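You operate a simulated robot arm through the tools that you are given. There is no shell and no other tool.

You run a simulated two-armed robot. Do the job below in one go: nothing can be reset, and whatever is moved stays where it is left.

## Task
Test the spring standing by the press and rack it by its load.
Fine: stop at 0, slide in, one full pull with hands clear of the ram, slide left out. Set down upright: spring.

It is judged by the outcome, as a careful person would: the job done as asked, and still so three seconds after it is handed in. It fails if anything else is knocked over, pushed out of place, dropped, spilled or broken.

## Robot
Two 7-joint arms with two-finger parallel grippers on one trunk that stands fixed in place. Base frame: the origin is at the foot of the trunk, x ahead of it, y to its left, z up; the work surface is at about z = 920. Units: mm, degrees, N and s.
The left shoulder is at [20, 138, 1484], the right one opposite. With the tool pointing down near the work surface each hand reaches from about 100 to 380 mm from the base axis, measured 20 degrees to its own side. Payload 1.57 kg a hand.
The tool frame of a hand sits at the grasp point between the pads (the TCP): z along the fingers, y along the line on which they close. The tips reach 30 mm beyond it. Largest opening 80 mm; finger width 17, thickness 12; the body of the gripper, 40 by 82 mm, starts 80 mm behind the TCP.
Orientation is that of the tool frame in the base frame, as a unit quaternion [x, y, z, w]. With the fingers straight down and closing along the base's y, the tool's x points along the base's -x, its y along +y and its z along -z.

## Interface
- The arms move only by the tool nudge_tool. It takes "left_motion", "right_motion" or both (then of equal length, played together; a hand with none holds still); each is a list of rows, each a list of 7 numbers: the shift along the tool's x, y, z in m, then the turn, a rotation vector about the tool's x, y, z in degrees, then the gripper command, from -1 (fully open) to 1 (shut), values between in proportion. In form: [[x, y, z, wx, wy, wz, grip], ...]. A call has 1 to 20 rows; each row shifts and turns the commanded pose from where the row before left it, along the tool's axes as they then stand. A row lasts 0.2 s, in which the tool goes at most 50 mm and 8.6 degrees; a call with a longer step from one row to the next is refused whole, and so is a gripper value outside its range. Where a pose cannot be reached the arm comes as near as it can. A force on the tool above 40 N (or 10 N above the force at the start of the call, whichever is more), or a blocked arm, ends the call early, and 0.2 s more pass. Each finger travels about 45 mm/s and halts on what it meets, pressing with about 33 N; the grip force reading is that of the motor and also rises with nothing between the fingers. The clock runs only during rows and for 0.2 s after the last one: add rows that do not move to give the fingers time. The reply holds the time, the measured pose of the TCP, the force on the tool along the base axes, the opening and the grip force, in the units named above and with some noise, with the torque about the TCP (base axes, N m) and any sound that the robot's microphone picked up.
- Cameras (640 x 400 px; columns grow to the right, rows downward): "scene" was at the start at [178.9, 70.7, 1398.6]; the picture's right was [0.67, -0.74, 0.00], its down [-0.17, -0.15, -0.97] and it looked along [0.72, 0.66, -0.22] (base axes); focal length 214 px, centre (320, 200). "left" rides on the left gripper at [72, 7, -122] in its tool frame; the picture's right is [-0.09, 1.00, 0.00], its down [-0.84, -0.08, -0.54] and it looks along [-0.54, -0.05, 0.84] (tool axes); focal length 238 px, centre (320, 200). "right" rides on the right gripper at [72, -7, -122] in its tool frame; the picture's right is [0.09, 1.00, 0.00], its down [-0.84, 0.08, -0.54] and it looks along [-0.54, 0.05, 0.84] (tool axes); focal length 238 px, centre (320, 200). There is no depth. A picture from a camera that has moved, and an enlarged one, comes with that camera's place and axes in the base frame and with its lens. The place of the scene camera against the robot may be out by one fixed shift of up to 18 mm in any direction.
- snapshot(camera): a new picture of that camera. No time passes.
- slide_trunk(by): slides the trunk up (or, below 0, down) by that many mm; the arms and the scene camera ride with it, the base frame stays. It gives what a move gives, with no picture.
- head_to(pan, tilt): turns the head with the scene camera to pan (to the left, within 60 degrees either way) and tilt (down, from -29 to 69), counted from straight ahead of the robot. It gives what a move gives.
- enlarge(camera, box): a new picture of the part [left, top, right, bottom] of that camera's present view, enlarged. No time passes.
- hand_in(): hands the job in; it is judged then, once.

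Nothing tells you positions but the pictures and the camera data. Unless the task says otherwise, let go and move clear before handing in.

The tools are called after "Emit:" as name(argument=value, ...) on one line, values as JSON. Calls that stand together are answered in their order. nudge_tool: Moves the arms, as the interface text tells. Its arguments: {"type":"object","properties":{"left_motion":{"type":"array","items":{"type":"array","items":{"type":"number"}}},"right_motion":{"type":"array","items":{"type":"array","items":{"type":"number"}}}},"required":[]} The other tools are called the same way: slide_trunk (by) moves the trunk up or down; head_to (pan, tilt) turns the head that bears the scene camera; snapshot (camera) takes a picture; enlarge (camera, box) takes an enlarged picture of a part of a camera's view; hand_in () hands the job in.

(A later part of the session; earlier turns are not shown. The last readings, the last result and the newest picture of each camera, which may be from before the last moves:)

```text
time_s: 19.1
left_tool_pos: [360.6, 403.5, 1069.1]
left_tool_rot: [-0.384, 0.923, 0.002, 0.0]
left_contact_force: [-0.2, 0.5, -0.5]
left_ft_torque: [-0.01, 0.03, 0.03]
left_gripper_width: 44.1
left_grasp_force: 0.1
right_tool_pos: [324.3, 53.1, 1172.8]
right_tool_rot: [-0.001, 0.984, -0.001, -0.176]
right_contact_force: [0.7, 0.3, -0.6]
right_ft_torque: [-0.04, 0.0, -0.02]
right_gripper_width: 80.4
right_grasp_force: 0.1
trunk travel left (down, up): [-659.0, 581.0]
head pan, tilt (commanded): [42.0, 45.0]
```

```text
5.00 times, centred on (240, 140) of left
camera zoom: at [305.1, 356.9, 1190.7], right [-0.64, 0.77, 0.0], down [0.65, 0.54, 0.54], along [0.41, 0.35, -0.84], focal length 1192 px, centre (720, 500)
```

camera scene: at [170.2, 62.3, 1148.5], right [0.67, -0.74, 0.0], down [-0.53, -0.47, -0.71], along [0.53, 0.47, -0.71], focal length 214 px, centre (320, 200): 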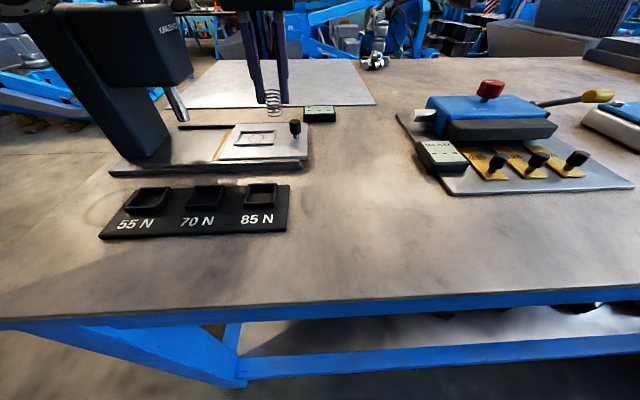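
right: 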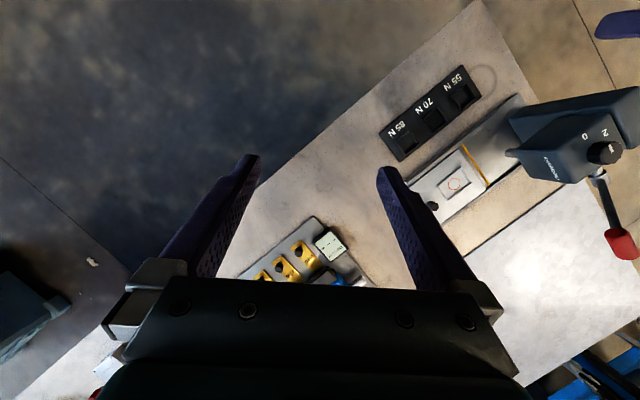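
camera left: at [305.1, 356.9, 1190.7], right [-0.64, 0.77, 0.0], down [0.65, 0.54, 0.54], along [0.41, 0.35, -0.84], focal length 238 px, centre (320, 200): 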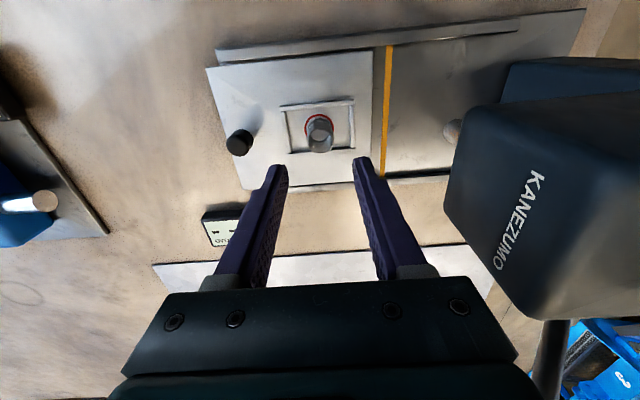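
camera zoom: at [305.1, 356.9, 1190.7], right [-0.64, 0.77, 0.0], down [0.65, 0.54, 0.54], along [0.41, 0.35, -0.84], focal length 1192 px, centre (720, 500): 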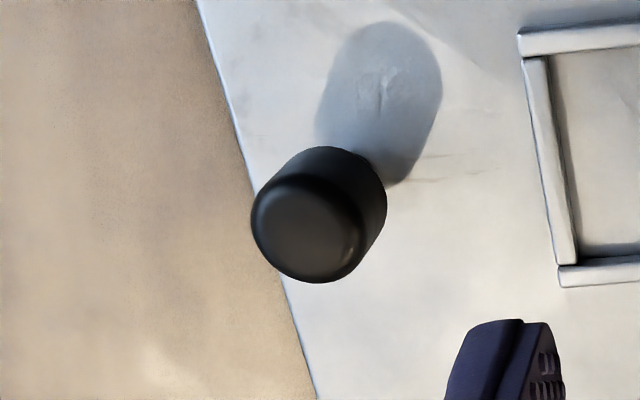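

The ram tip sits a few mm above the spring's top; the slide knob is at about (417, 348), top z≈972. I'll close the fingers, go to the outer side of the knob and come down beside it.

Emit:
nudge_tool(left_motion=[[0, -0.03, 0, 0, 0, 0, 0.4], [0, -0.03, 0, 0, 0, 0, 1], [0, -0.03, 0, 0, 0, 0, 1], [0, -0.028, 0, 0, 0, 0, 1], [0, 0, 0, 0, 0, 0, 1], [0, 0, 0.02, 0, 0, 0, 1], [0, 0, 0.03, 0, 0, 0, 1], [0, 0, 0, 0, 0, 0, 1]])

Emit:
snapshot(camera="left")

Emit:
enlarge(camera="scene", box=[180, 60, 340, 180])

```text
time_s: 20.9
left_tool_pos: [444.3, 320.5, 1017.7]
left_tool_rot: [-0.383, 0.924, 0.001, -0.001]
left_contact_force: [0.9, -0.1, 0.0]
left_ft_torque: [0.0, 0.01, 0.03]
left_gripper_width: 0.0
left_grasp_force: 21.4
right_tool_pos: [325.1, 52.8, 1172.1]
right_tool_rot: [-0.001, 0.984, 0.0, -0.177]
right_contact_force: [-1.5, 0.2, -0.6]
right_ft_torque: [-0.01, 0.0, 0.04]
right_gripper_width: 80.1
right_grasp_force: 0.0
trunk travel left (down, up): [-659.0, 581.0]
head pan, tilt (commanded): [42.0, 45.0]
```

```text
taken
camera left: at [390.3, 274.4, 1139.7], right [-0.64, 0.77, 0.0], down [0.65, 0.54, 0.54], along [0.41, 0.35, -0.84], focal length 238 px, centre (320, 200)
```

left: 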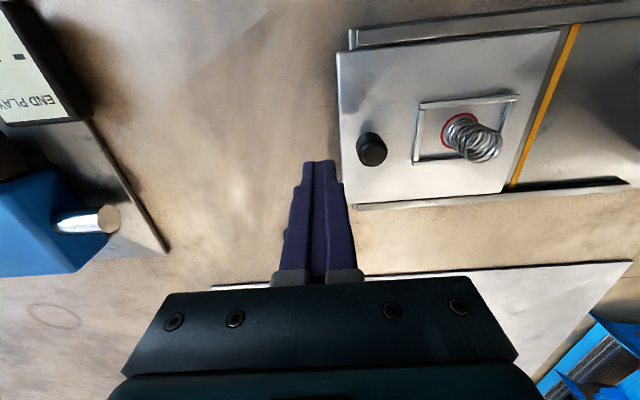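

```text
3.33 times, centred on (260, 120) of scene
camera zoom: at [170.3, 62.3, 1148.5], right [0.67, -0.74, 0.0], down [-0.53, -0.47, -0.71], along [0.53, 0.47, -0.71], focal length 715 px, centre (520, 467)
```

zoom: 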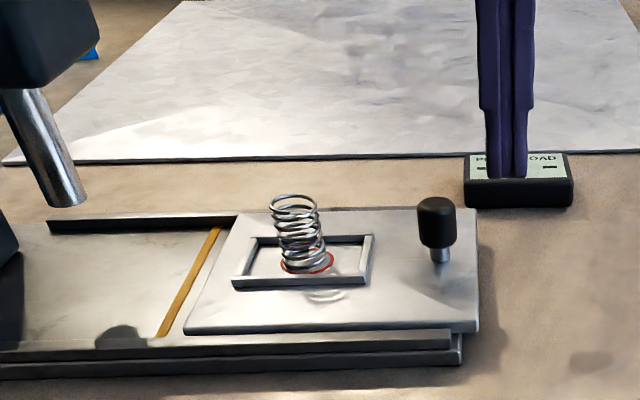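

Emit:
nudge_tool(left_motion=[[0.001, 0, 0.02, 0, 0, 0, 1], [0, 0, 0.018, 0, 0, 0, 1], [0, 0.006, 0, 0, 0, 0, 1], [0, 0.006, 0, 0, 0, 0, 1], [0, 0.004, 0, 0, 0, 0, 1], [0, 0.004, 0, 0, 0, 0, 1], [0, 0.004, 0, 0, 0, 0, 1], [0, 0, 0, 0, 0, 0, 1]])

Emit:
snapshot(camera="left")

Emit:
enlarge(camera="scene", box=[180, 60, 340, 180])

```text
time_s: 22.7
left_tool_pos: [426.8, 336.1, 979.5]
left_tool_rot: [-0.385, 0.923, 0.001, -0.001]
left_contact_force: [0.9, -1.2, -0.6]
left_ft_torque: [0.0, -0.03, 0.04]
left_gripper_width: 0.0
left_grasp_force: 21.1
right_tool_pos: [324.2, 53.1, 1172.4]
right_tool_rot: [-0.001, 0.985, 0.001, -0.175]
right_contact_force: [0.2, -0.9, 0.2]
right_ft_torque: [-0.01, 0.01, 0.0]
right_gripper_width: 80.3
right_grasp_force: 0.1
trunk travel left (down, up): [-659.0, 581.0]
head pan, tilt (commanded): [42.0, 45.0]
```

```text
taken
camera left: at [371.8, 290.4, 1102.5], right [-0.64, 0.77, 0.0], down [0.65, 0.54, 0.54], along [0.41, 0.35, -0.84], focal length 238 px, centre (320, 200)
```

left: 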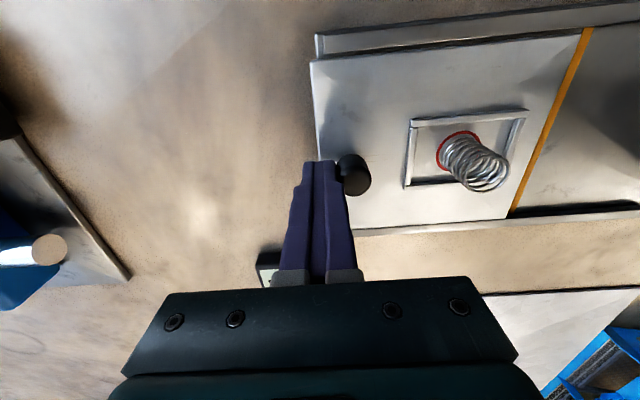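

```text
3.33 times, centred on (260, 120) of scene
camera zoom: at [170.4, 62.2, 1148.5], right [0.67, -0.74, 0.0], down [-0.53, -0.47, -0.71], along [0.53, 0.47, -0.71], focal length 715 px, centre (520, 467)
```

zoom: 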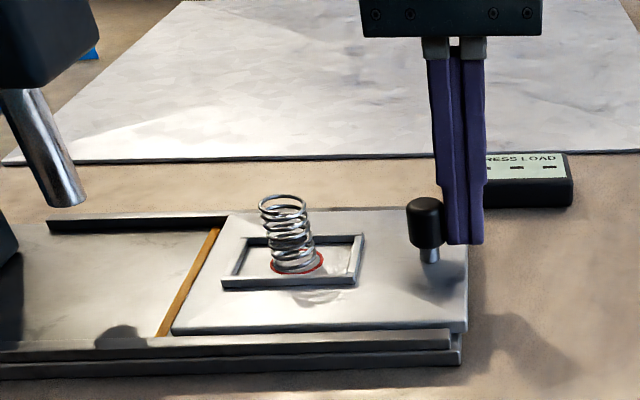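

The slide moves freely and the spring rides along. I continue pushing slowly, then check ram clearance.

Emit:
nudge_tool(left_motion=[[0, 0.004, 0, 0, 0, 0, 1], [0, 0.005, 0, 0, 0, 0, 1], [0, 0.005, 0, 0, 0, 0, 1], [0, 0.005, 0, 0, 0, 0, 1], [0, 0.005, 0, 0, 0, 0, 1], [0, 0.005, 0, 0, 0, 0, 1], [0, 0.005, 0, 0, 0, 0, 1], [0, 0.005, 0, 0, 0, 0, 1], [0, 0.005, 0, 0, 0, 0, 1], [0, 0.005, 0, 0, 0, 0, 1], [0, 0.005, 0, 0, 0, 0, 1], [0, 0.005, 0, 0, 0, 0, 1], [0, 0.004, 0, 0, 0, 0, 1], [0, 0.003, 0, 0, 0, 0, 1], [0, 0, 0, 0, 0, 0, 1]])

Emit:
snapshot(camera="left")

Emit:
enlarge(camera="scene", box=[120, 60, 280, 180])

```text
time_s: 25.9
left_tool_pos: [379.3, 381.5, 979.8]
left_tool_rot: [-0.384, 0.923, 0.002, -0.001]
left_contact_force: [0.4, -0.6, 1.0]
left_ft_torque: [0.0, -0.04, 0.03]
left_gripper_width: 0.0
left_grasp_force: 20.6
right_tool_pos: [324.6, 53.8, 1173.4]
right_tool_rot: [0.0, 0.985, 0.0, -0.175]
right_contact_force: [0.0, 0.3, 0.9]
right_ft_torque: [0.03, 0.02, -0.02]
right_gripper_width: 80.0
right_grasp_force: 0.0
trunk travel left (down, up): [-659.0, 581.0]
head pan, tilt (commanded): [42.0, 45.0]
```

```text
taken
camera left: at [324.5, 336.4, 1102.8], right [-0.64, 0.77, 0.0], down [0.65, 0.54, 0.54], along [0.41, 0.35, -0.84], focal length 238 px, centre (320, 200)
```

left: 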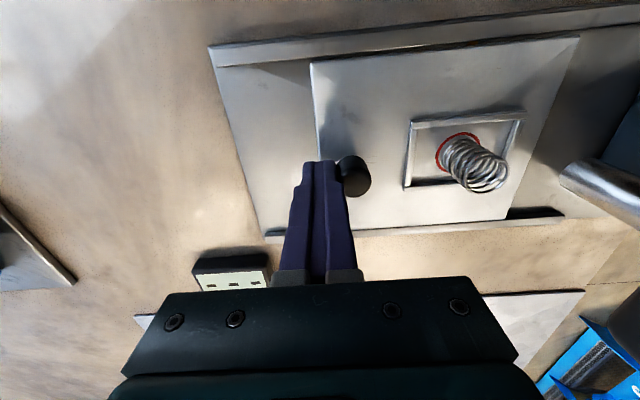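

```text
3.33 times, centred on (200, 120) of scene
camera zoom: at [170.4, 62.2, 1148.5], right [0.67, -0.74, 0.0], down [-0.53, -0.47, -0.71], along [0.53, 0.47, -0.71], focal length 715 px, centre (720, 467)
```

zoom: 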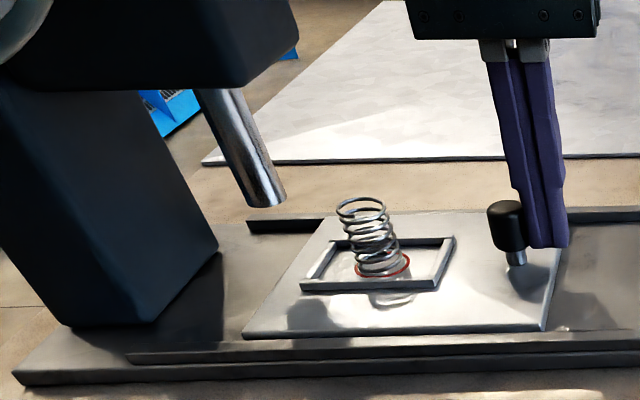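

The ram tip appears about 3–4 mm above the spring's top. I advance in small increments and check before the spring goes under.

Emit:
nudge_tool(left_motion=[[0, 0.003, 0, 0, 0, 0, 1], [0, 0.004, 0, 0, 0, 0, 1], [0, 0.004, 0, 0, 0, 0, 1], [0, 0.004, 0, 0, 0, 0, 1], [0, 0.003, 0, 0, 0, 0, 1], [0, 0.002, 0, 0, 0, 0, 1], [0, 0, 0, 0, 0, 0, 1]])

Emit:
enlarge(camera="scene", box=[130, 70, 250, 160])

Emit:
enlarge(camera="left", box=[400, 90, 640, 240])

```text
time_s: 27.5
left_tool_pos: [366.1, 395.5, 980.1]
left_tool_rot: [-0.384, 0.923, 0.002, 0.0]
left_contact_force: [1.0, -1.0, 0.6]
left_ft_torque: [-0.04, -0.02, 0.01]
left_gripper_width: 0.0
left_grasp_force: 21.6
right_tool_pos: [324.6, 52.8, 1173.5]
right_tool_rot: [-0.002, 0.985, 0.0, -0.175]
right_contact_force: [-0.5, 0.1, -0.4]
right_ft_torque: [0.01, -0.03, -0.02]
right_gripper_width: 80.4
right_grasp_force: 0.1
trunk travel left (down, up): [-659.0, 581.0]
head pan, tilt (commanded): [42.0, 45.0]
```

```text
4.44 times, centred on (190, 115) of scene
camera zoom: at [170.4, 62.2, 1148.5], right [0.67, -0.74, 0.0], down [-0.53, -0.47, -0.71], along [0.53, 0.47, -0.71], focal length 953 px, centre (898, 578)
```

zoom: 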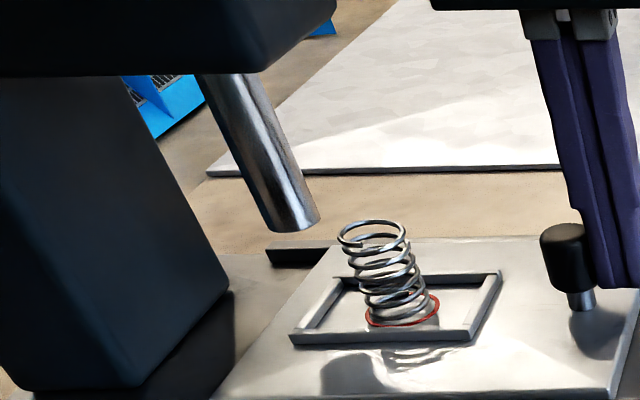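

```text
2.67 times, centred on (520, 165) of left
camera zoom: at [310.8, 350.1, 1102.4], right [-0.64, 0.77, 0.0], down [0.65, 0.54, 0.54], along [0.41, 0.35, -0.84], focal length 636 px, centre (-213, 293)
```

zoom: 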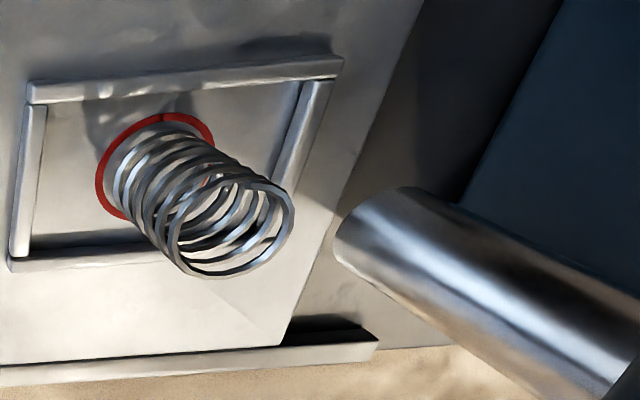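

Clearance looks like 5 mm or more. I continue in slow steps toward the inner stop.

Emit:
nudge_tool(left_motion=[[0, 0.003, 0, 0, 0, 0, 1], [0, 0.003, 0, 0, 0, 0, 1], [0, 0.003, 0, 0, 0, 0, 1], [0, 0.003, 0, 0, 0, 0, 1], [0, 0.003, 0, 0, 0, 0, 1], [0, 0.002, 0, 0, 0, 0, 1], [0, 0, 0, 0, 0, 0, 1]])

Emit:
enlarge(camera="scene", box=[130, 70, 250, 160])

Emit:
enlarge(camera="left", box=[400, 90, 640, 240])

```text
time_s: 29.1
left_tool_pos: [353.5, 407.7, 979.9]
left_tool_rot: [-0.384, 0.923, 0.002, 0.0]
left_contact_force: [0.5, -1.4, 0.5]
left_ft_torque: [-0.01, 0.01, 0.06]
left_gripper_width: 0.0
left_grasp_force: 21.9
right_tool_pos: [323.6, 53.3, 1173.8]
right_tool_rot: [-0.001, 0.985, -0.001, -0.175]
right_contact_force: [-0.5, 0.6, -0.1]
right_ft_torque: [-0.02, 0.01, 0.02]
right_gripper_width: 80.0
right_grasp_force: 0.1
trunk travel left (down, up): [-659.0, 581.0]
head pan, tilt (commanded): [42.0, 45.0]
```

```text
4.44 times, centred on (190, 115) of scene
camera zoom: at [170.4, 62.1, 1148.5], right [0.67, -0.74, 0.0], down [-0.53, -0.47, -0.71], along [0.53, 0.47, -0.71], focal length 953 px, centre (898, 578)
```

zoom: 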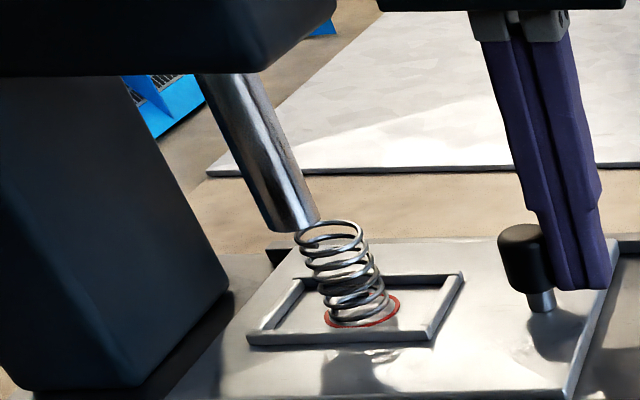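

```text
2.67 times, centred on (520, 165) of left
camera zoom: at [298.3, 362.2, 1102.3], right [-0.64, 0.77, 0.0], down [0.65, 0.54, 0.54], along [0.41, 0.35, -0.84], focal length 636 px, centre (-213, 293)
```

zoom: 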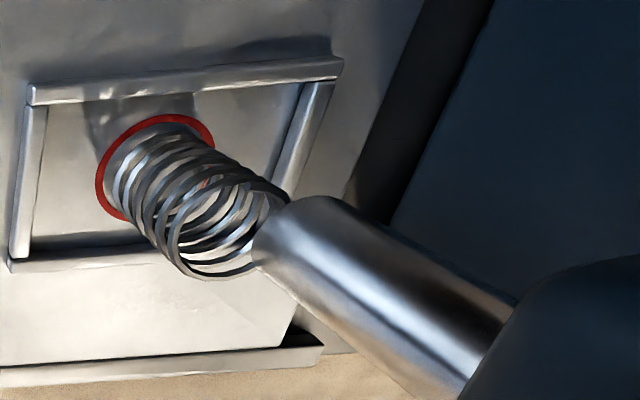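

No contact so far; about 16 mm remain to the ram axis, and the gripper still has ample gap to the press head. I continue to the inner stop.

Emit:
nudge_tool(left_motion=[[0, 0.003, 0, 0, 0, 0, 1], [0, 0.003, 0, 0, 0, 0, 1], [0, 0.003, 0, 0, 0, 0, 1], [0, 0.002, 0, 0, 0, 0, 1], [0, 0.002, 0, 0, 0, 0, 1], [0, 0, 0, 0, 0, 0, 1]])

Emit:
enlarge(camera="scene", box=[130, 70, 250, 160])

Emit:
snapshot(camera="left")

```text
time_s: 30.5
left_tool_pos: [346.0, 416.2, 979.3]
left_tool_rot: [-0.384, 0.923, 0.001, 0.001]
left_contact_force: [3.4, -4.5, 1.4]
left_ft_torque: [-0.09, -0.06, -0.03]
left_gripper_width: 0.1
left_grasp_force: 21.4
right_tool_pos: [324.3, 53.3, 1172.5]
right_tool_rot: [-0.001, 0.984, -0.001, -0.176]
right_contact_force: [0.6, 0.2, 0.5]
right_ft_torque: [0.05, 0.03, 0.01]
right_gripper_width: 80.1
right_grasp_force: 0.0
trunk travel left (down, up): [-659.0, 581.0]
head pan, tilt (commanded): [42.0, 45.0]
```

```text
4.44 times, centred on (190, 115) of scene
camera zoom: at [170.7, 61.8, 1148.6], right [0.67, -0.74, 0.0], down [-0.53, -0.47, -0.71], along [0.53, 0.47, -0.71], focal length 953 px, centre (898, 578)
```

zoom: 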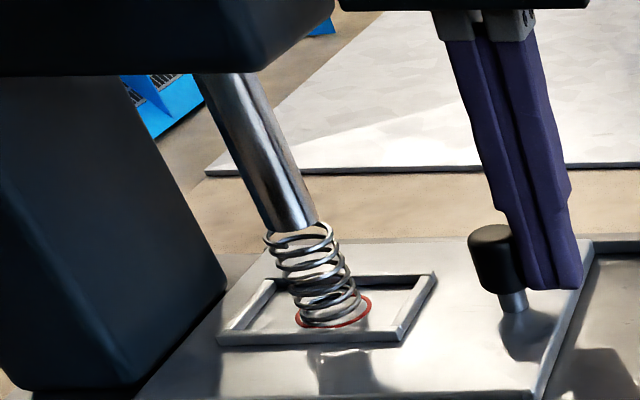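

```text
taken
camera left: at [290.0, 370.7, 1102.5], right [-0.64, 0.77, 0.0], down [0.65, 0.54, 0.54], along [0.42, 0.35, -0.84], focal length 238 px, centre (320, 200)
```

left: 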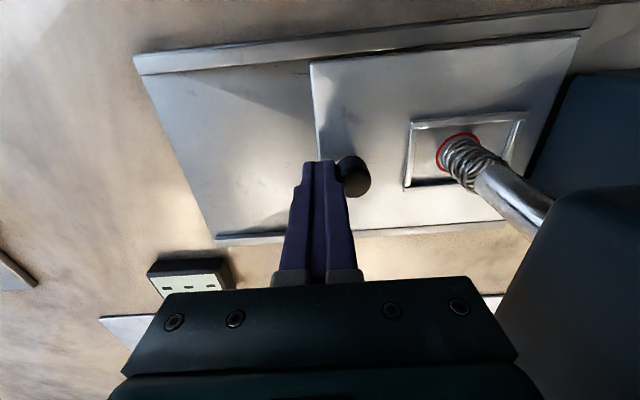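

The slide looks to be at its inner stop (about 5 N reaction) with the spring under the ram. I press slightly more to confirm it is home.

Emit:
nudge_tool(left_motion=[[0, 0.0015, 0, 0, 0, 0, 1], [0, 0.001, 0, 0, 0, 0, 1], [0, 0, 0, 0, 0, 0, 1]])

Emit:
enlarge(camera="scene", box=[130, 70, 250, 160])

```text
time_s: 31.3
left_tool_pos: [344.7, 417.0, 979.6]
left_tool_rot: [-0.384, 0.924, 0.0, 0.002]
left_contact_force: [11.8, -10.7, -3.6]
left_ft_torque: [-0.18, -0.21, -0.05]
left_gripper_width: 0.0
left_grasp_force: 21.3
right_tool_pos: [326.5, 52.0, 1173.4]
right_tool_rot: [-0.001, 0.985, -0.002, -0.174]
right_contact_force: [1.2, 0.2, -0.1]
right_ft_torque: [-0.04, 0.02, 0.0]
right_gripper_width: 80.1
right_grasp_force: 0.1
trunk travel left (down, up): [-659.0, 581.0]
head pan, tilt (commanded): [42.0, 45.0]
```

```text
4.44 times, centred on (190, 115) of scene
camera zoom: at [171.8, 60.7, 1148.7], right [0.67, -0.74, 0.0], down [-0.52, -0.47, -0.71], along [0.53, 0.47, -0.71], focal length 953 px, centre (898, 578)
```

zoom: 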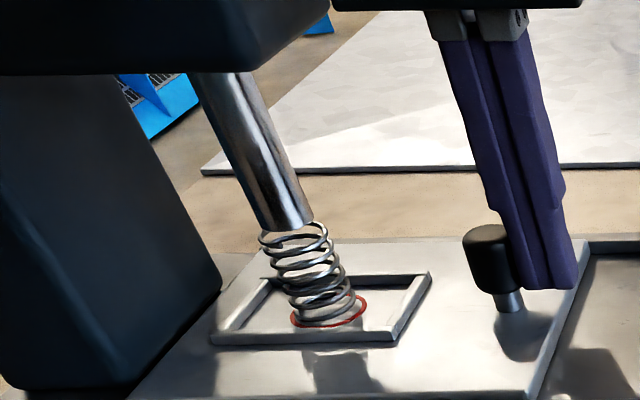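

The slide is home at the inner stop (16 N, no more motion). I back the hand off the knob outward and raise it clear.

Emit:
nudge_tool(left_motion=[[0, -0.006, 0, 0, 0, 0, 1], [0, -0.01, 0, 0, 0, 0, 1], [0, -0.015, 0, 0, 0, 0, 1], [0, -0.015, 0, 0, 0, 0, 1], [0, 0, -0.03, 0, 0, 0, 1], [0, 0, -0.04, 0, 0, 0, 1], [0, 0, -0.04, 0, 0, 0, 1], [0, 0, -0.04, 0, 0, 0, 1], [0, 0, -0.04, 0, 0, 0, 1], [0, 0, 0, 0, 0, 0, 1]])

Emit:
head_to(pan=50, tilt=15)

Emit:
snapshot(camera="scene")

Emit:
snapshot(camera="left")

```text
time_s: 33.5
left_tool_pos: [375.0, 387.0, 1168.5]
left_tool_rot: [-0.384, 0.923, 0.003, -0.001]
left_contact_force: [0.0, -0.4, 0.2]
left_ft_torque: [0.0, 0.01, -0.01]
left_gripper_width: 0.0
left_grasp_force: 21.2
right_tool_pos: [324.8, 53.5, 1172.6]
right_tool_rot: [0.0, 0.984, 0.001, -0.175]
right_contact_force: [-0.8, -0.4, 0.5]
right_ft_torque: [0.0, 0.01, -0.01]
right_gripper_width: 79.8
right_grasp_force: 0.0
trunk travel left (down, up): [-659.0, 581.0]
head pan, tilt (commanded): [42.0, 45.0]
```

```text
time_s: 34.5
left_tool_pos: [374.7, 387.3, 1168.2]
left_tool_rot: [-0.384, 0.923, 0.002, -0.001]
left_contact_force: [0.1, 0.0, -0.5]
left_ft_torque: [-0.01, 0.0, 0.02]
left_gripper_width: 0.0
left_grasp_force: 21.5
right_tool_pos: [324.3, 52.0, 1172.5]
right_tool_rot: [-0.001, 0.985, 0.0, -0.175]
right_contact_force: [-0.2, -0.2, 0.7]
right_ft_torque: [-0.02, -0.03, 0.01]
right_gripper_width: 80.1
right_grasp_force: 0.1
trunk travel left (down, up): [-659.0, 581.0]
head pan, tilt (commanded): [50.0, 15.0]
```

```text
taken
camera scene: at [169.9, 79.4, 1195.3], right [0.77, -0.64, 0.0], down [-0.17, -0.2, -0.97], along [0.62, 0.74, -0.26], focal length 214 px, centre (320, 200)
```

scene: 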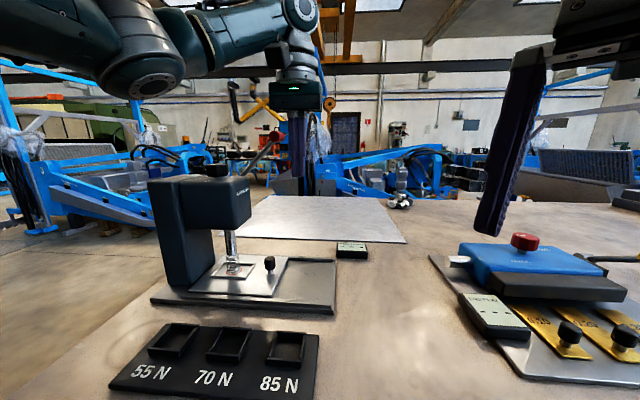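

```text
taken
camera left: at [320.0, 340.9, 1290.9], right [-0.64, 0.77, 0.0], down [0.65, 0.54, 0.54], along [0.41, 0.35, -0.84], focal length 238 px, centre (320, 200)
```

left: 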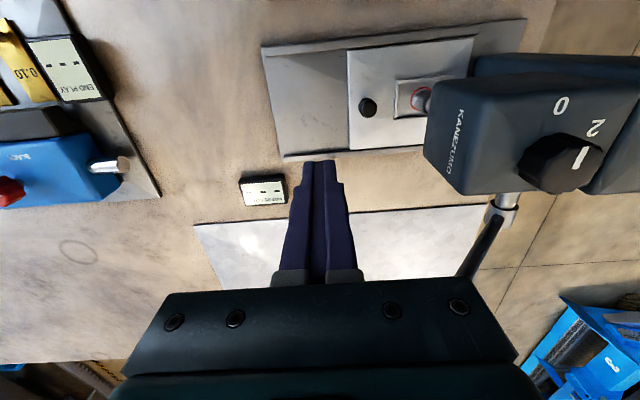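

The slide stays in with the spring standing under the ram. Now I tilt the left hand outward in stages so the closed fingers can reach over the lever behind the press.

Emit:
nudge_tool(left_motion=[[0, -0.01, 0, 0, -7.5, 0, 1], [0, -0.01, 0, 0, -7.5, 0, 1], [0, -0.01, 0, 0, -7.5, 0, 1], [0, 0, 0, 0, -7.5, 0, 1], [-0.03, 0, -0.0057, 0, 0, 0, 1], [-0.03, 0, -0.0057, 0, 0, 0, 1], [-0.03, 0, -0.0057, 0, 0, 0, 1], [0, 0, 0, 0, 0, 0, 1]])

Emit:
snapshot(camera="left")

Emit:
snapshot(camera="scene")

```text
time_s: 36.3
left_tool_pos: [445.7, 413.6, 1231.0]
left_tool_rot: [-0.37, 0.892, 0.102, 0.238]
left_contact_force: [-0.1, 0.6, 0.1]
left_ft_torque: [-0.01, -0.01, -0.02]
left_gripper_width: 0.0
left_grasp_force: 21.4
right_tool_pos: [325.0, 52.9, 1172.6]
right_tool_rot: [-0.001, 0.984, -0.001, -0.175]
right_contact_force: [0.4, -0.5, -0.3]
right_ft_torque: [0.02, 0.01, -0.02]
right_gripper_width: 80.0
right_grasp_force: 0.1
trunk travel left (down, up): [-659.0, 581.0]
head pan, tilt (commanded): [50.0, 15.0]
```

```text
taken
camera left: at [354.9, 330.9, 1300.8], right [-0.65, 0.76, 0.05], down [0.38, 0.26, 0.89], along [0.66, 0.6, -0.46], focal length 238 px, centre (320, 200)
```

left: 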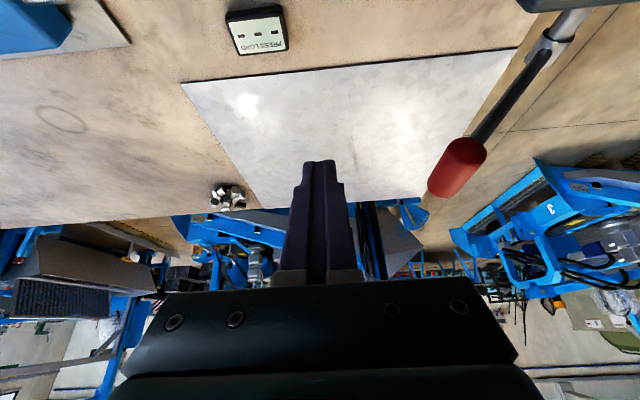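

```text
taken
camera scene: at [169.9, 79.4, 1195.3], right [0.77, -0.64, 0.0], down [-0.17, -0.2, -0.97], along [0.62, 0.74, -0.26], focal length 214 px, centre (320, 200)
```

scene: 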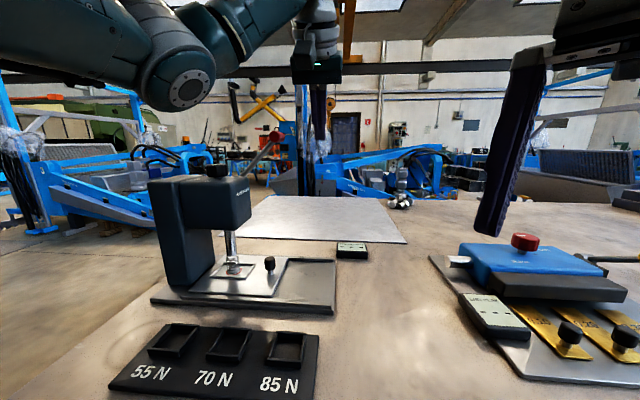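

Lever confirmed: grip centre ≈ (392, 493, 1212), pivot ≈ s −190, z 1091, rising at about 45°. I finish tilting to ~60°, rise, and cross above the handle to its upper side.

Emit:
nudge_tool(left_motion=[[0, 0, 0, 0, -7.5, 0, 1], [0, 0, 0, 0, -7.5, 0, 1], [0, 0, 0, 0, -7.5, 0, 1], [0, 0, 0, 0, -7.5, 0, 1], [-0.0254, 0, -0.01, 0, 0, 0, 1], [-0.0254, 0, -0.01, 0, 0, 0, 1], [0, 0, 0, 0, 0, 0, 1]])

Emit:
snapshot(camera="left")

Emit:
snapshot(camera="scene")

```text
time_s: 37.9
left_tool_pos: [450.8, 419.9, 1272.7]
left_tool_rot: [-0.329, 0.806, 0.2, 0.45]
left_contact_force: [0.3, 0.5, -0.6]
left_ft_torque: [0.03, 0.03, -0.02]
left_gripper_width: 0.0
left_grasp_force: 21.1
right_tool_pos: [323.9, 53.4, 1172.1]
right_tool_rot: [-0.001, 0.985, 0.0, -0.175]
right_contact_force: [0.3, -0.3, -0.3]
right_ft_torque: [-0.01, 0.02, 0.02]
right_gripper_width: 79.9
right_grasp_force: 0.0
trunk travel left (down, up): [-659.0, 581.0]
head pan, tilt (commanded): [50.0, 15.0]
```

```text
taken
camera left: at [347.4, 325.5, 1274.8], right [-0.67, 0.73, 0.11], down [0.05, -0.1, 0.99], along [0.74, 0.67, 0.03], focal length 238 px, centre (320, 200)
```

left: 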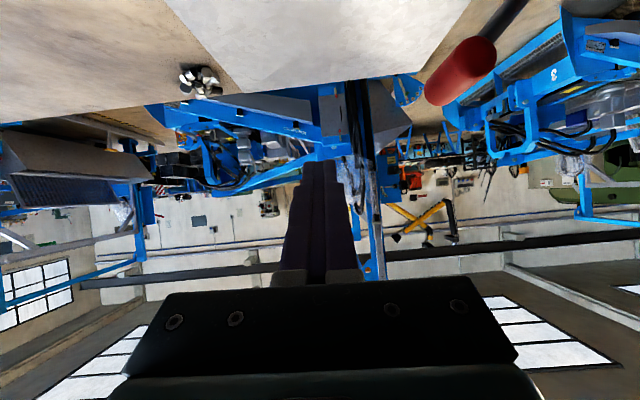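

```text
taken
camera scene: at [169.9, 79.4, 1195.3], right [0.77, -0.64, 0.0], down [-0.17, -0.2, -0.97], along [0.62, 0.74, -0.26], focal length 214 px, centre (320, 200)
```

scene: 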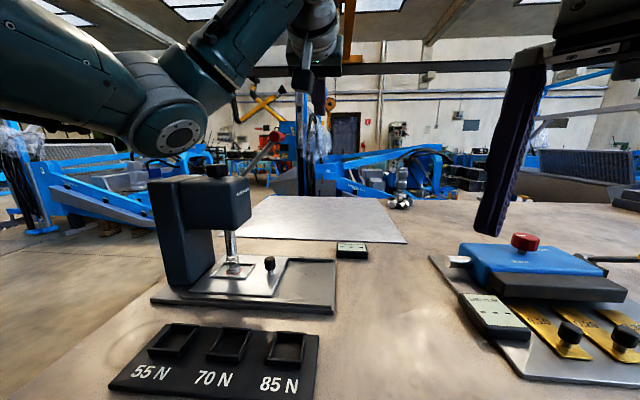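

Emit:
nudge_tool(left_motion=[[0, 0.01, 0, 0, 0, 0, 1], [0, 0.02, 0, 0, 0, 0, 1], [0, 0, 0, 0, 0, 0, 1]])

Emit:
enlarge(camera="scene", box=[200, 60, 400, 210])

```text
time_s: 38.9
left_tool_pos: [436.6, 434.8, 1255.5]
left_tool_rot: [-0.317, 0.82, 0.209, 0.428]
left_contact_force: [-0.2, 0.4, -0.8]
left_ft_torque: [0.0, 0.0, -0.01]
left_gripper_width: 0.0
left_grasp_force: 21.1
right_tool_pos: [324.5, 53.2, 1172.6]
right_tool_rot: [-0.001, 0.984, 0.0, -0.176]
right_contact_force: [-0.4, 0.8, 0.1]
right_ft_torque: [0.01, 0.02, -0.02]
right_gripper_width: 79.9
right_grasp_force: 0.0
trunk travel left (down, up): [-659.0, 581.0]
head pan, tilt (commanded): [50.0, 15.0]
stopped in row 3 (left hand): the arm was blocked; the commanded pose is now the measured one
```

```text
2.67 times, centred on (300, 135) of scene
camera zoom: at [169.9, 79.4, 1195.3], right [0.77, -0.64, 0.0], down [-0.17, -0.2, -0.97], along [0.62, 0.74, -0.26], focal length 572 px, centre (373, 373)
```

zoom: 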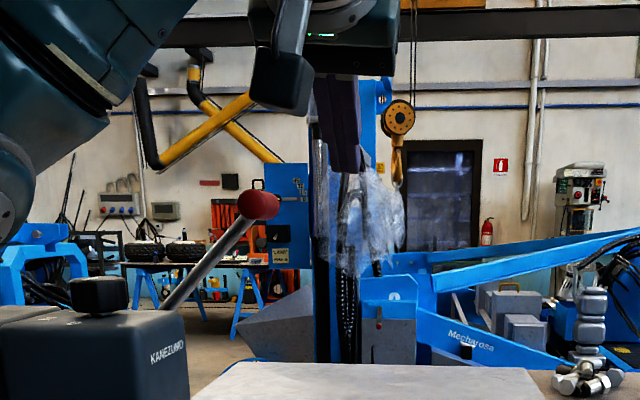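

The wrist hit a joint limit there: the elbow hangs below, so the trunk is too low for this tilted reach. I'll raise the trunk 200 mm (hand rises clear) and come down again with a better arm posture.

Emit:
slide_trunk(by=200)

Emit:
snapshot(camera="scene")

```text
time_s: 41.0
left_tool_pos: [435.8, 434.0, 1455.0]
left_tool_rot: [-0.318, 0.82, 0.21, 0.427]
left_contact_force: [-0.2, -0.6, -0.1]
left_ft_torque: [0.0, -0.01, 0.02]
left_gripper_width: 0.2
left_grasp_force: 21.6
right_tool_pos: [324.9, 53.7, 1373.2]
right_tool_rot: [-0.001, 0.984, 0.0, -0.176]
right_contact_force: [-0.5, 0.1, 0.2]
right_ft_torque: [0.0, -0.01, -0.01]
right_gripper_width: 80.1
right_grasp_force: 0.0
trunk travel left (down, up): [-859.0, 381.0]
head pan, tilt (commanded): [50.0, 15.0]
```

```text
taken
camera scene: at [169.9, 79.4, 1395.3], right [0.77, -0.64, 0.0], down [-0.17, -0.2, -0.97], along [0.62, 0.74, -0.26], focal length 214 px, centre (320, 200)
```

scene: 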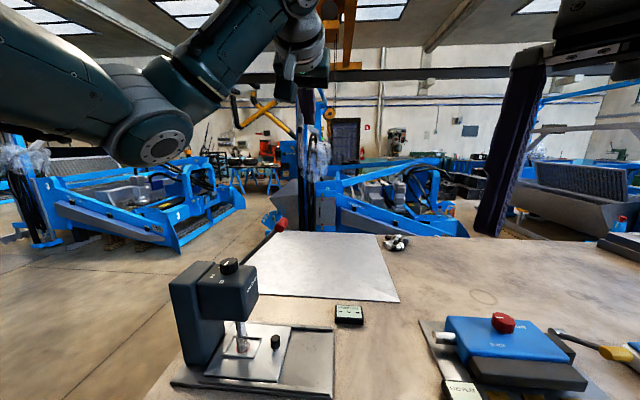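

Emit:
nudge_tool(left_motion=[[0.0275, -0.0024, 0.018, 0, 0, 0, 1], [0.0275, -0.0024, 0.018, 0, 0, 0, 1], [0.0275, -0.0024, 0.018, 0, 0, 0, 1], [0.0275, -0.0024, 0.018, 0, 0, 0, 1], [0.0275, -0.0024, 0.018, 0, 0, 0, 1], [0, 0, 0, 1.88, -3.24, -3.75, 1], [0, 0, 0, 0, 0, 0, 1], [0, 0, 0, 0, 0, 0, 1]])

Emit:
snapshot(camera="scene")

Emit:
snapshot(camera="left")

```text
time_s: 42.9
left_tool_pos: [436.2, 432.8, 1290.8]
left_tool_rot: [-0.33, 0.799, 0.19, 0.465]
left_contact_force: [-0.8, -0.3, -0.6]
left_ft_torque: [0.03, 0.02, -0.01]
left_gripper_width: 0.3
left_grasp_force: 21.5
right_tool_pos: [323.5, 52.3, 1372.7]
right_tool_rot: [-0.001, 0.985, 0.0, -0.175]
right_contact_force: [0.0, 0.2, -0.6]
right_ft_torque: [-0.01, -0.01, -0.01]
right_gripper_width: 80.0
right_grasp_force: 0.1
trunk travel left (down, up): [-859.0, 381.0]
head pan, tilt (commanded): [50.0, 15.0]
```

```text
taken
camera scene: at [169.9, 79.4, 1395.3], right [0.77, -0.64, 0.0], down [-0.17, -0.2, -0.97], along [0.62, 0.74, -0.26], focal length 214 px, centre (320, 200)
```

scene: 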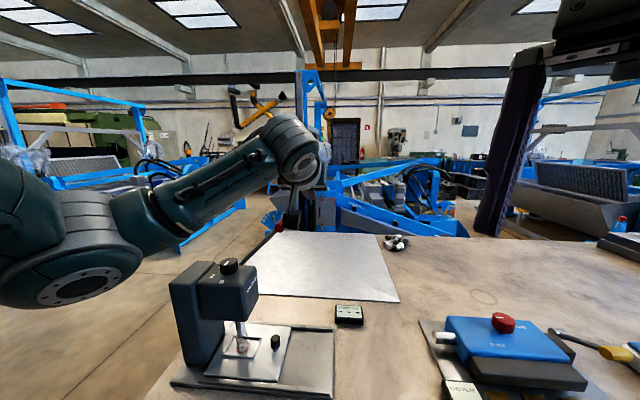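

```text
taken
camera left: at [331.9, 339.1, 1290.0], right [-0.67, 0.74, 0.08], down [0.01, -0.09, 1.0], along [0.74, 0.67, 0.05], focal length 238 px, centre (320, 200)
```

left: 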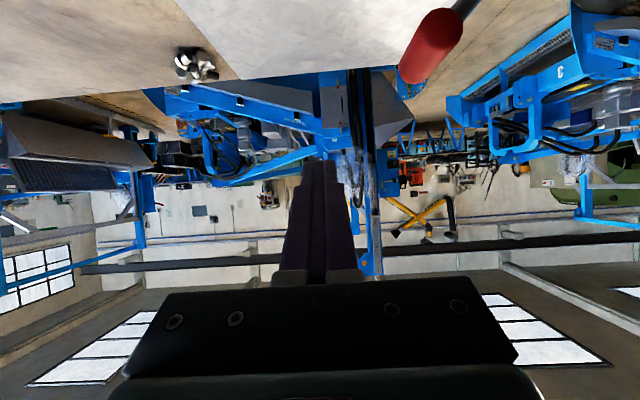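

The posture works with the trunk raised. I cross above the handle and come down to its upper-left side, leaving a small gap.

Emit:
nudge_tool(left_motion=[[0, 0.0275, 0, 0, 0, 0, 1], [0, 0.0275, 0, 0, 0, 0, 1], [0, 0.0275, 0, 0, 0, 0, 1], [0, 0.0275, 0, 0, 0, 0, 1], [0, 0, 0, 0, 0, 0, 1], [0.0217, 0, 0.0123, 0, 0, 0, 1], [0.0217, 0, 0.0123, 0, 0, 0, 1], [0, 0, 0, 0, 0, 0, 1]])

Emit:
snapshot(camera="scene")

Emit:
snapshot(camera="left")

Emit:
enlarge(camera="scene", box=[160, 180, 340, 310])

```text
time_s: 44.6
left_tool_pos: [358.8, 513.0, 1240.6]
left_tool_rot: [-0.331, 0.799, 0.191, 0.464]
left_contact_force: [-0.6, 0.3, -0.1]
left_ft_torque: [0.02, -0.05, 0.03]
left_gripper_width: 0.0
left_grasp_force: 21.8
right_tool_pos: [324.6, 53.6, 1372.1]
right_tool_rot: [-0.001, 0.984, 0.0, -0.176]
right_contact_force: [1.2, 0.6, 0.7]
right_ft_torque: [-0.01, 0.0, -0.03]
right_gripper_width: 80.2
right_grasp_force: 0.1
trunk travel left (down, up): [-859.0, 381.0]
head pan, tilt (commanded): [50.0, 15.0]
```

```text
taken
camera scene: at [169.9, 79.4, 1395.3], right [0.77, -0.64, 0.0], down [-0.17, -0.2, -0.97], along [0.62, 0.74, -0.26], focal length 214 px, centre (320, 200)
```

scene: 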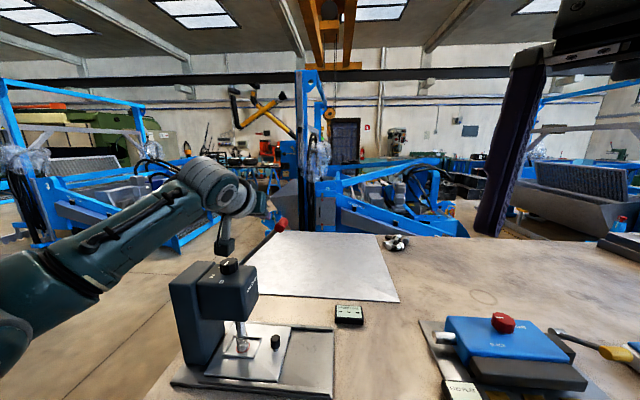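

```text
taken
camera left: at [253.8, 417.7, 1239.6], right [-0.67, 0.74, 0.08], down [0.01, -0.09, 1.0], along [0.74, 0.67, 0.05], focal length 238 px, centre (320, 200)
```

left: 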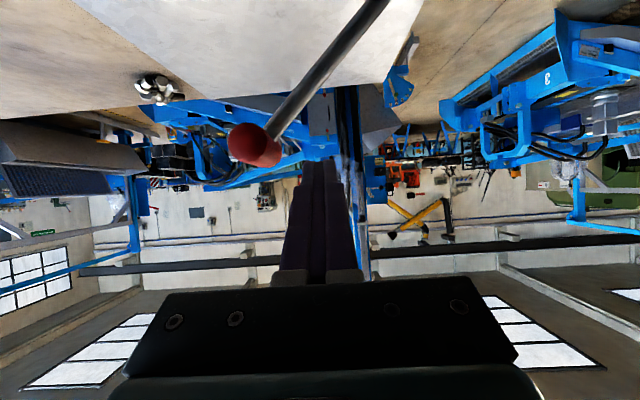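

```text
3.08 times, centred on (250, 245) of scene
camera zoom: at [169.9, 79.4, 1395.3], right [0.77, -0.64, 0.0], down [-0.17, -0.2, -0.97], along [0.62, 0.74, -0.26], focal length 660 px, centre (535, 62)
```

zoom: 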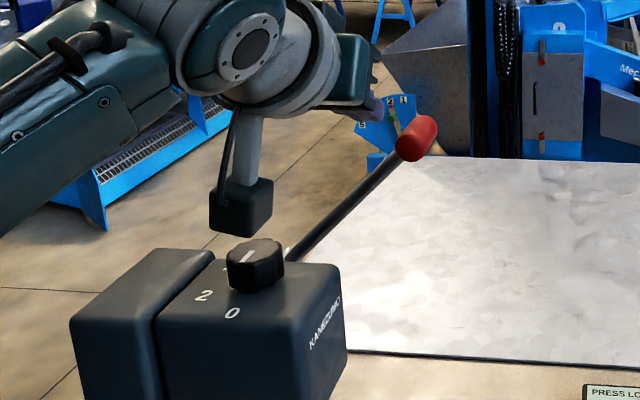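

The closed fingers lie just above-left of the red grip, the camera box is clear of the press head, and the hand is far from the ram. I begin the pull along the lever's arc, checking forces.

Emit:
nudge_tool(left_motion=[[0.0048, -0.006, 0.0027, 0, 0, 0, 1], [0.0048, -0.0064, 0.0027, 0, 0, 0, 1], [0.0042, -0.0062, 0.0024, 0, 0, 0, 1], [0.0042, -0.0062, 0.0024, 0, 0, 0, 1], [0.0043, -0.0052, 0.0025, 0, 0, 0, 1], [0.0043, -0.0052, 0.0025, 0, 0, 0, 1], [0, 0, 0, 0, 0, 0, 1]])

Emit:
snapshot(camera="left")

Emit:
enlarge(camera="scene", box=[160, 180, 400, 380])

```text
time_s: 46.2
left_tool_pos: [382.8, 489.1, 1210.2]
left_tool_rot: [-0.331, 0.799, 0.192, 0.463]
left_contact_force: [-3.1, 8.3, -5.6]
left_ft_torque: [0.12, 0.2, 0.21]
left_gripper_width: 0.0
left_grasp_force: 21.2
right_tool_pos: [324.1, 52.9, 1372.1]
right_tool_rot: [-0.001, 0.984, -0.001, -0.176]
right_contact_force: [0.2, 0.0, 0.6]
right_ft_torque: [0.03, -0.03, -0.04]
right_gripper_width: 80.0
right_grasp_force: 0.0
trunk travel left (down, up): [-859.0, 381.0]
head pan, tilt (commanded): [50.0, 15.0]
```

```text
taken
camera left: at [278.1, 393.3, 1208.9], right [-0.67, 0.74, 0.08], down [0.02, -0.09, 1.0], along [0.74, 0.67, 0.05], focal length 238 px, centre (320, 200)
```

left: 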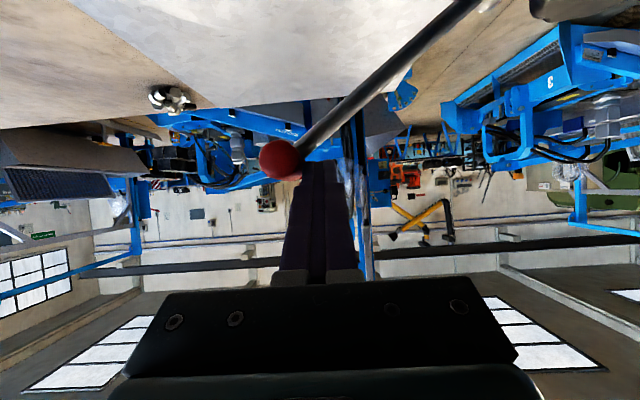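

```text
2.00 times, centred on (280, 280) of scene
camera zoom: at [169.4, 79.7, 1395.2], right [0.77, -0.64, 0.0], down [-0.17, -0.2, -0.97], along [0.62, 0.74, -0.26], focal length 429 px, centre (400, 40)
```

zoom: 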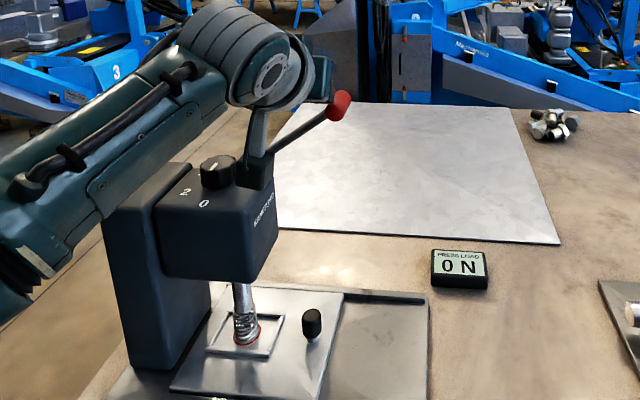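

The display woke up (0 N) and the lever follows the hand; spring and slide are in place. I keep pulling along the arc.

Emit:
nudge_tool(left_motion=[[0.0047, -0.00485, 0.0027, 0, 0, 0, 1], [0.0047, -0.00485, 0.0027, 0, 0, 0, 1], [0.0051, -0.0043, 0.0029, 0, 0, 0, 1], [0.0051, -0.0043, 0.0029, 0, 0, 0, 1], [0.0056, -0.00385, 0.0032, 0, 0, 0, 1], [0.0056, -0.00385, 0.0032, 0, 0, 0, 1], [0.0058, -0.0032, 0.0033, 0, 0, 0, 1], [0.0058, -0.0032, 0.0033, 0, 0, 0, 1], [0, 0, 0, 0, 0, 0, 1]])

Emit:
snapshot(camera="left")

Emit:
enlarge(camera="scene", box=[160, 180, 400, 380])

```text
time_s: 48.2
left_tool_pos: [402.8, 468.6, 1161.5]
left_tool_rot: [-0.331, 0.8, 0.193, 0.462]
left_contact_force: [-20.3, 14.9, -6.7]
left_ft_torque: [0.26, 0.56, 0.52]
left_gripper_width: 0.1
left_grasp_force: 21.9
right_tool_pos: [323.0, 54.3, 1370.0]
right_tool_rot: [-0.001, 0.984, 0.001, -0.177]
right_contact_force: [-1.0, 1.0, -0.5]
right_ft_torque: [0.01, -0.01, 0.01]
right_gripper_width: 79.9
right_grasp_force: 0.0
trunk travel left (down, up): [-859.0, 381.0]
head pan, tilt (commanded): [50.0, 15.0]
```

```text
taken
camera left: at [297.9, 373.1, 1160.1], right [-0.67, 0.73, 0.08], down [0.02, -0.09, 1.0], along [0.74, 0.67, 0.05], focal length 238 px, centre (320, 200)
```

left: 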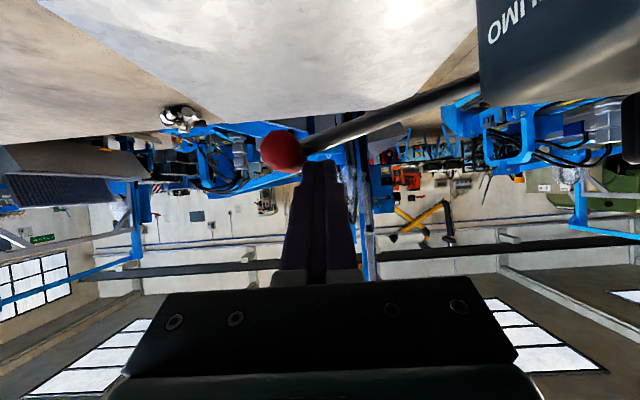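

```text
2.00 times, centred on (280, 280) of scene
camera zoom: at [168.1, 80.3, 1394.9], right [0.77, -0.64, 0.0], down [-0.17, -0.2, -0.97], along [0.62, 0.74, -0.26], focal length 429 px, centre (400, 40)
```

zoom: 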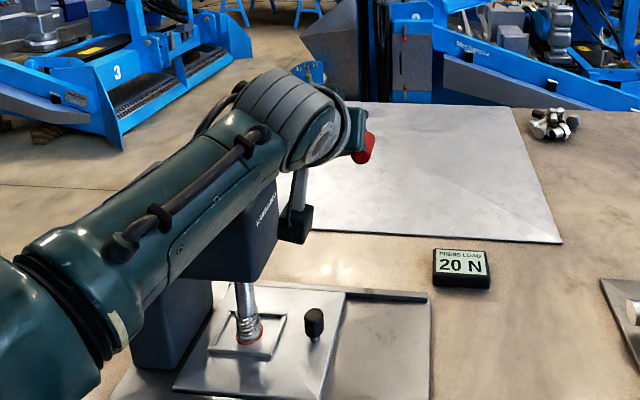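

The display reads 20 N partway. The force shows I'm pressing outward along the lever against the grip's shoulder, so I ease the hand in a few mm and carry on the arc.

Emit:
nudge_tool(left_motion=[[0.0014, 0.0058, 0.0008, 0, 0, 0, 1], [0.0058, -0.0025, 0.0033, 0, 0, 0, 1], [0.0058, -0.0025, 0.0033, 0, 0, 0, 1], [0.0062, -0.0019, 0.0035, 0, 0, 0, 1], [0.0062, -0.0019, 0.0035, 0, 0, 0, 1], [0, 0, 0, 0, 0, 0, 1]])

Emit:
snapshot(camera="left")

Emit:
enlarge(camera="scene", box=[200, 200, 400, 350])

```text
time_s: 49.6
left_tool_pos: [408.0, 463.8, 1131.7]
left_tool_rot: [-0.331, 0.799, 0.192, 0.464]
left_contact_force: [-14.6, 8.7, 1.2]
left_ft_torque: [0.22, 0.22, 0.33]
left_gripper_width: 0.0
left_grasp_force: 20.9
right_tool_pos: [323.6, 53.7, 1372.4]
right_tool_rot: [0.0, 0.984, 0.002, -0.177]
right_contact_force: [0.3, -0.6, 0.1]
right_ft_torque: [0.02, 0.02, -0.02]
right_gripper_width: 79.9
right_grasp_force: 0.1
trunk travel left (down, up): [-859.0, 381.0]
head pan, tilt (commanded): [50.0, 15.0]
```

```text
taken
camera left: at [302.7, 369.4, 1131.8], right [-0.67, 0.74, 0.08], down [0.01, -0.09, 1.0], along [0.74, 0.67, 0.05], focal length 238 px, centre (320, 200)
```

left: 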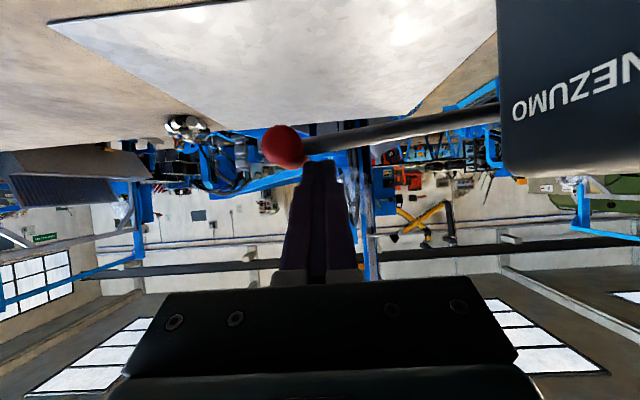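

```text
2.67 times, centred on (300, 275) of scene
camera zoom: at [168.9, 80.2, 1395.1], right [0.77, -0.64, 0.0], down [-0.17, -0.2, -0.97], along [0.62, 0.74, -0.26], focal length 572 px, centre (373, 0)
```

zoom: 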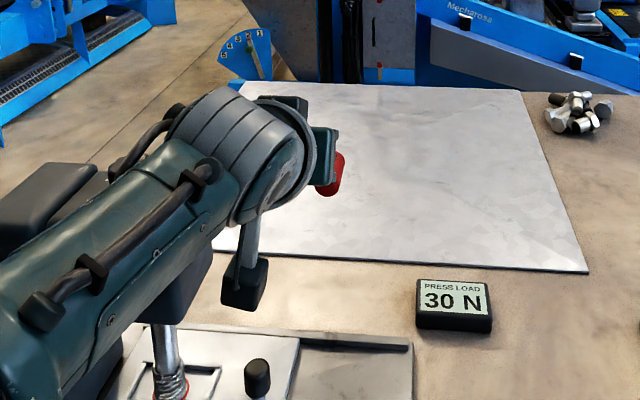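

30 N so far at about 5° above horizontal. Before continuing, I check the forearm's clearance from the press head.

Emit:
head_to(pan=50, tilt=35)

Emit:
snapshot(camera="scene")

Emit:
snapshot(camera="right")

```text
time_s: 50.5
left_tool_pos: [408.0, 463.4, 1134.2]
left_tool_rot: [-0.331, 0.799, 0.192, 0.464]
left_contact_force: [-12.1, 9.4, 2.0]
left_ft_torque: [0.18, 0.22, 0.36]
left_gripper_width: 0.0
left_grasp_force: 21.4
right_tool_pos: [323.5, 54.2, 1370.6]
right_tool_rot: [0.0, 0.984, 0.001, -0.176]
right_contact_force: [-0.7, 0.6, -0.5]
right_ft_torque: [0.0, 0.02, -0.01]
right_gripper_width: 80.0
right_grasp_force: 0.0
trunk travel left (down, up): [-859.0, 381.0]
head pan, tilt (commanded): [50.0, 35.0]
```

```text
taken
camera scene: at [165.5, 76.3, 1363.3], right [0.77, -0.64, 0.0], down [-0.37, -0.44, -0.82], along [0.53, 0.63, -0.57], focal length 214 px, centre (320, 200)
```

scene: 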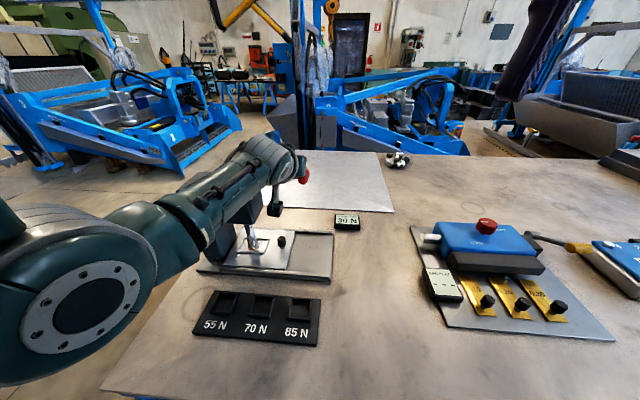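

```text
taken
camera right: at [299.1, 48.0, 1510.7], right [-0.09, 1.0, 0.03], down [0.97, 0.08, 0.22], along [0.21, 0.05, -0.98], focal length 238 px, centre (320, 200)
```

right: 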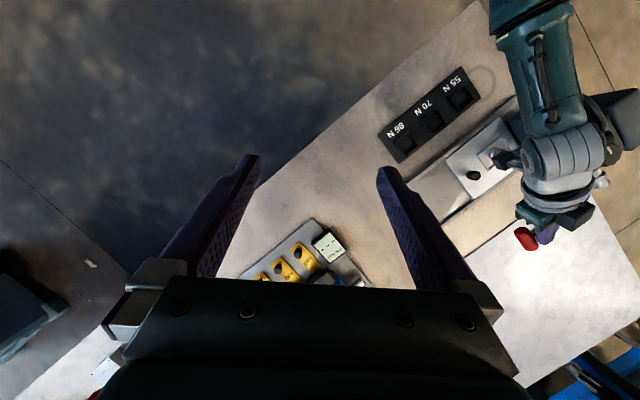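

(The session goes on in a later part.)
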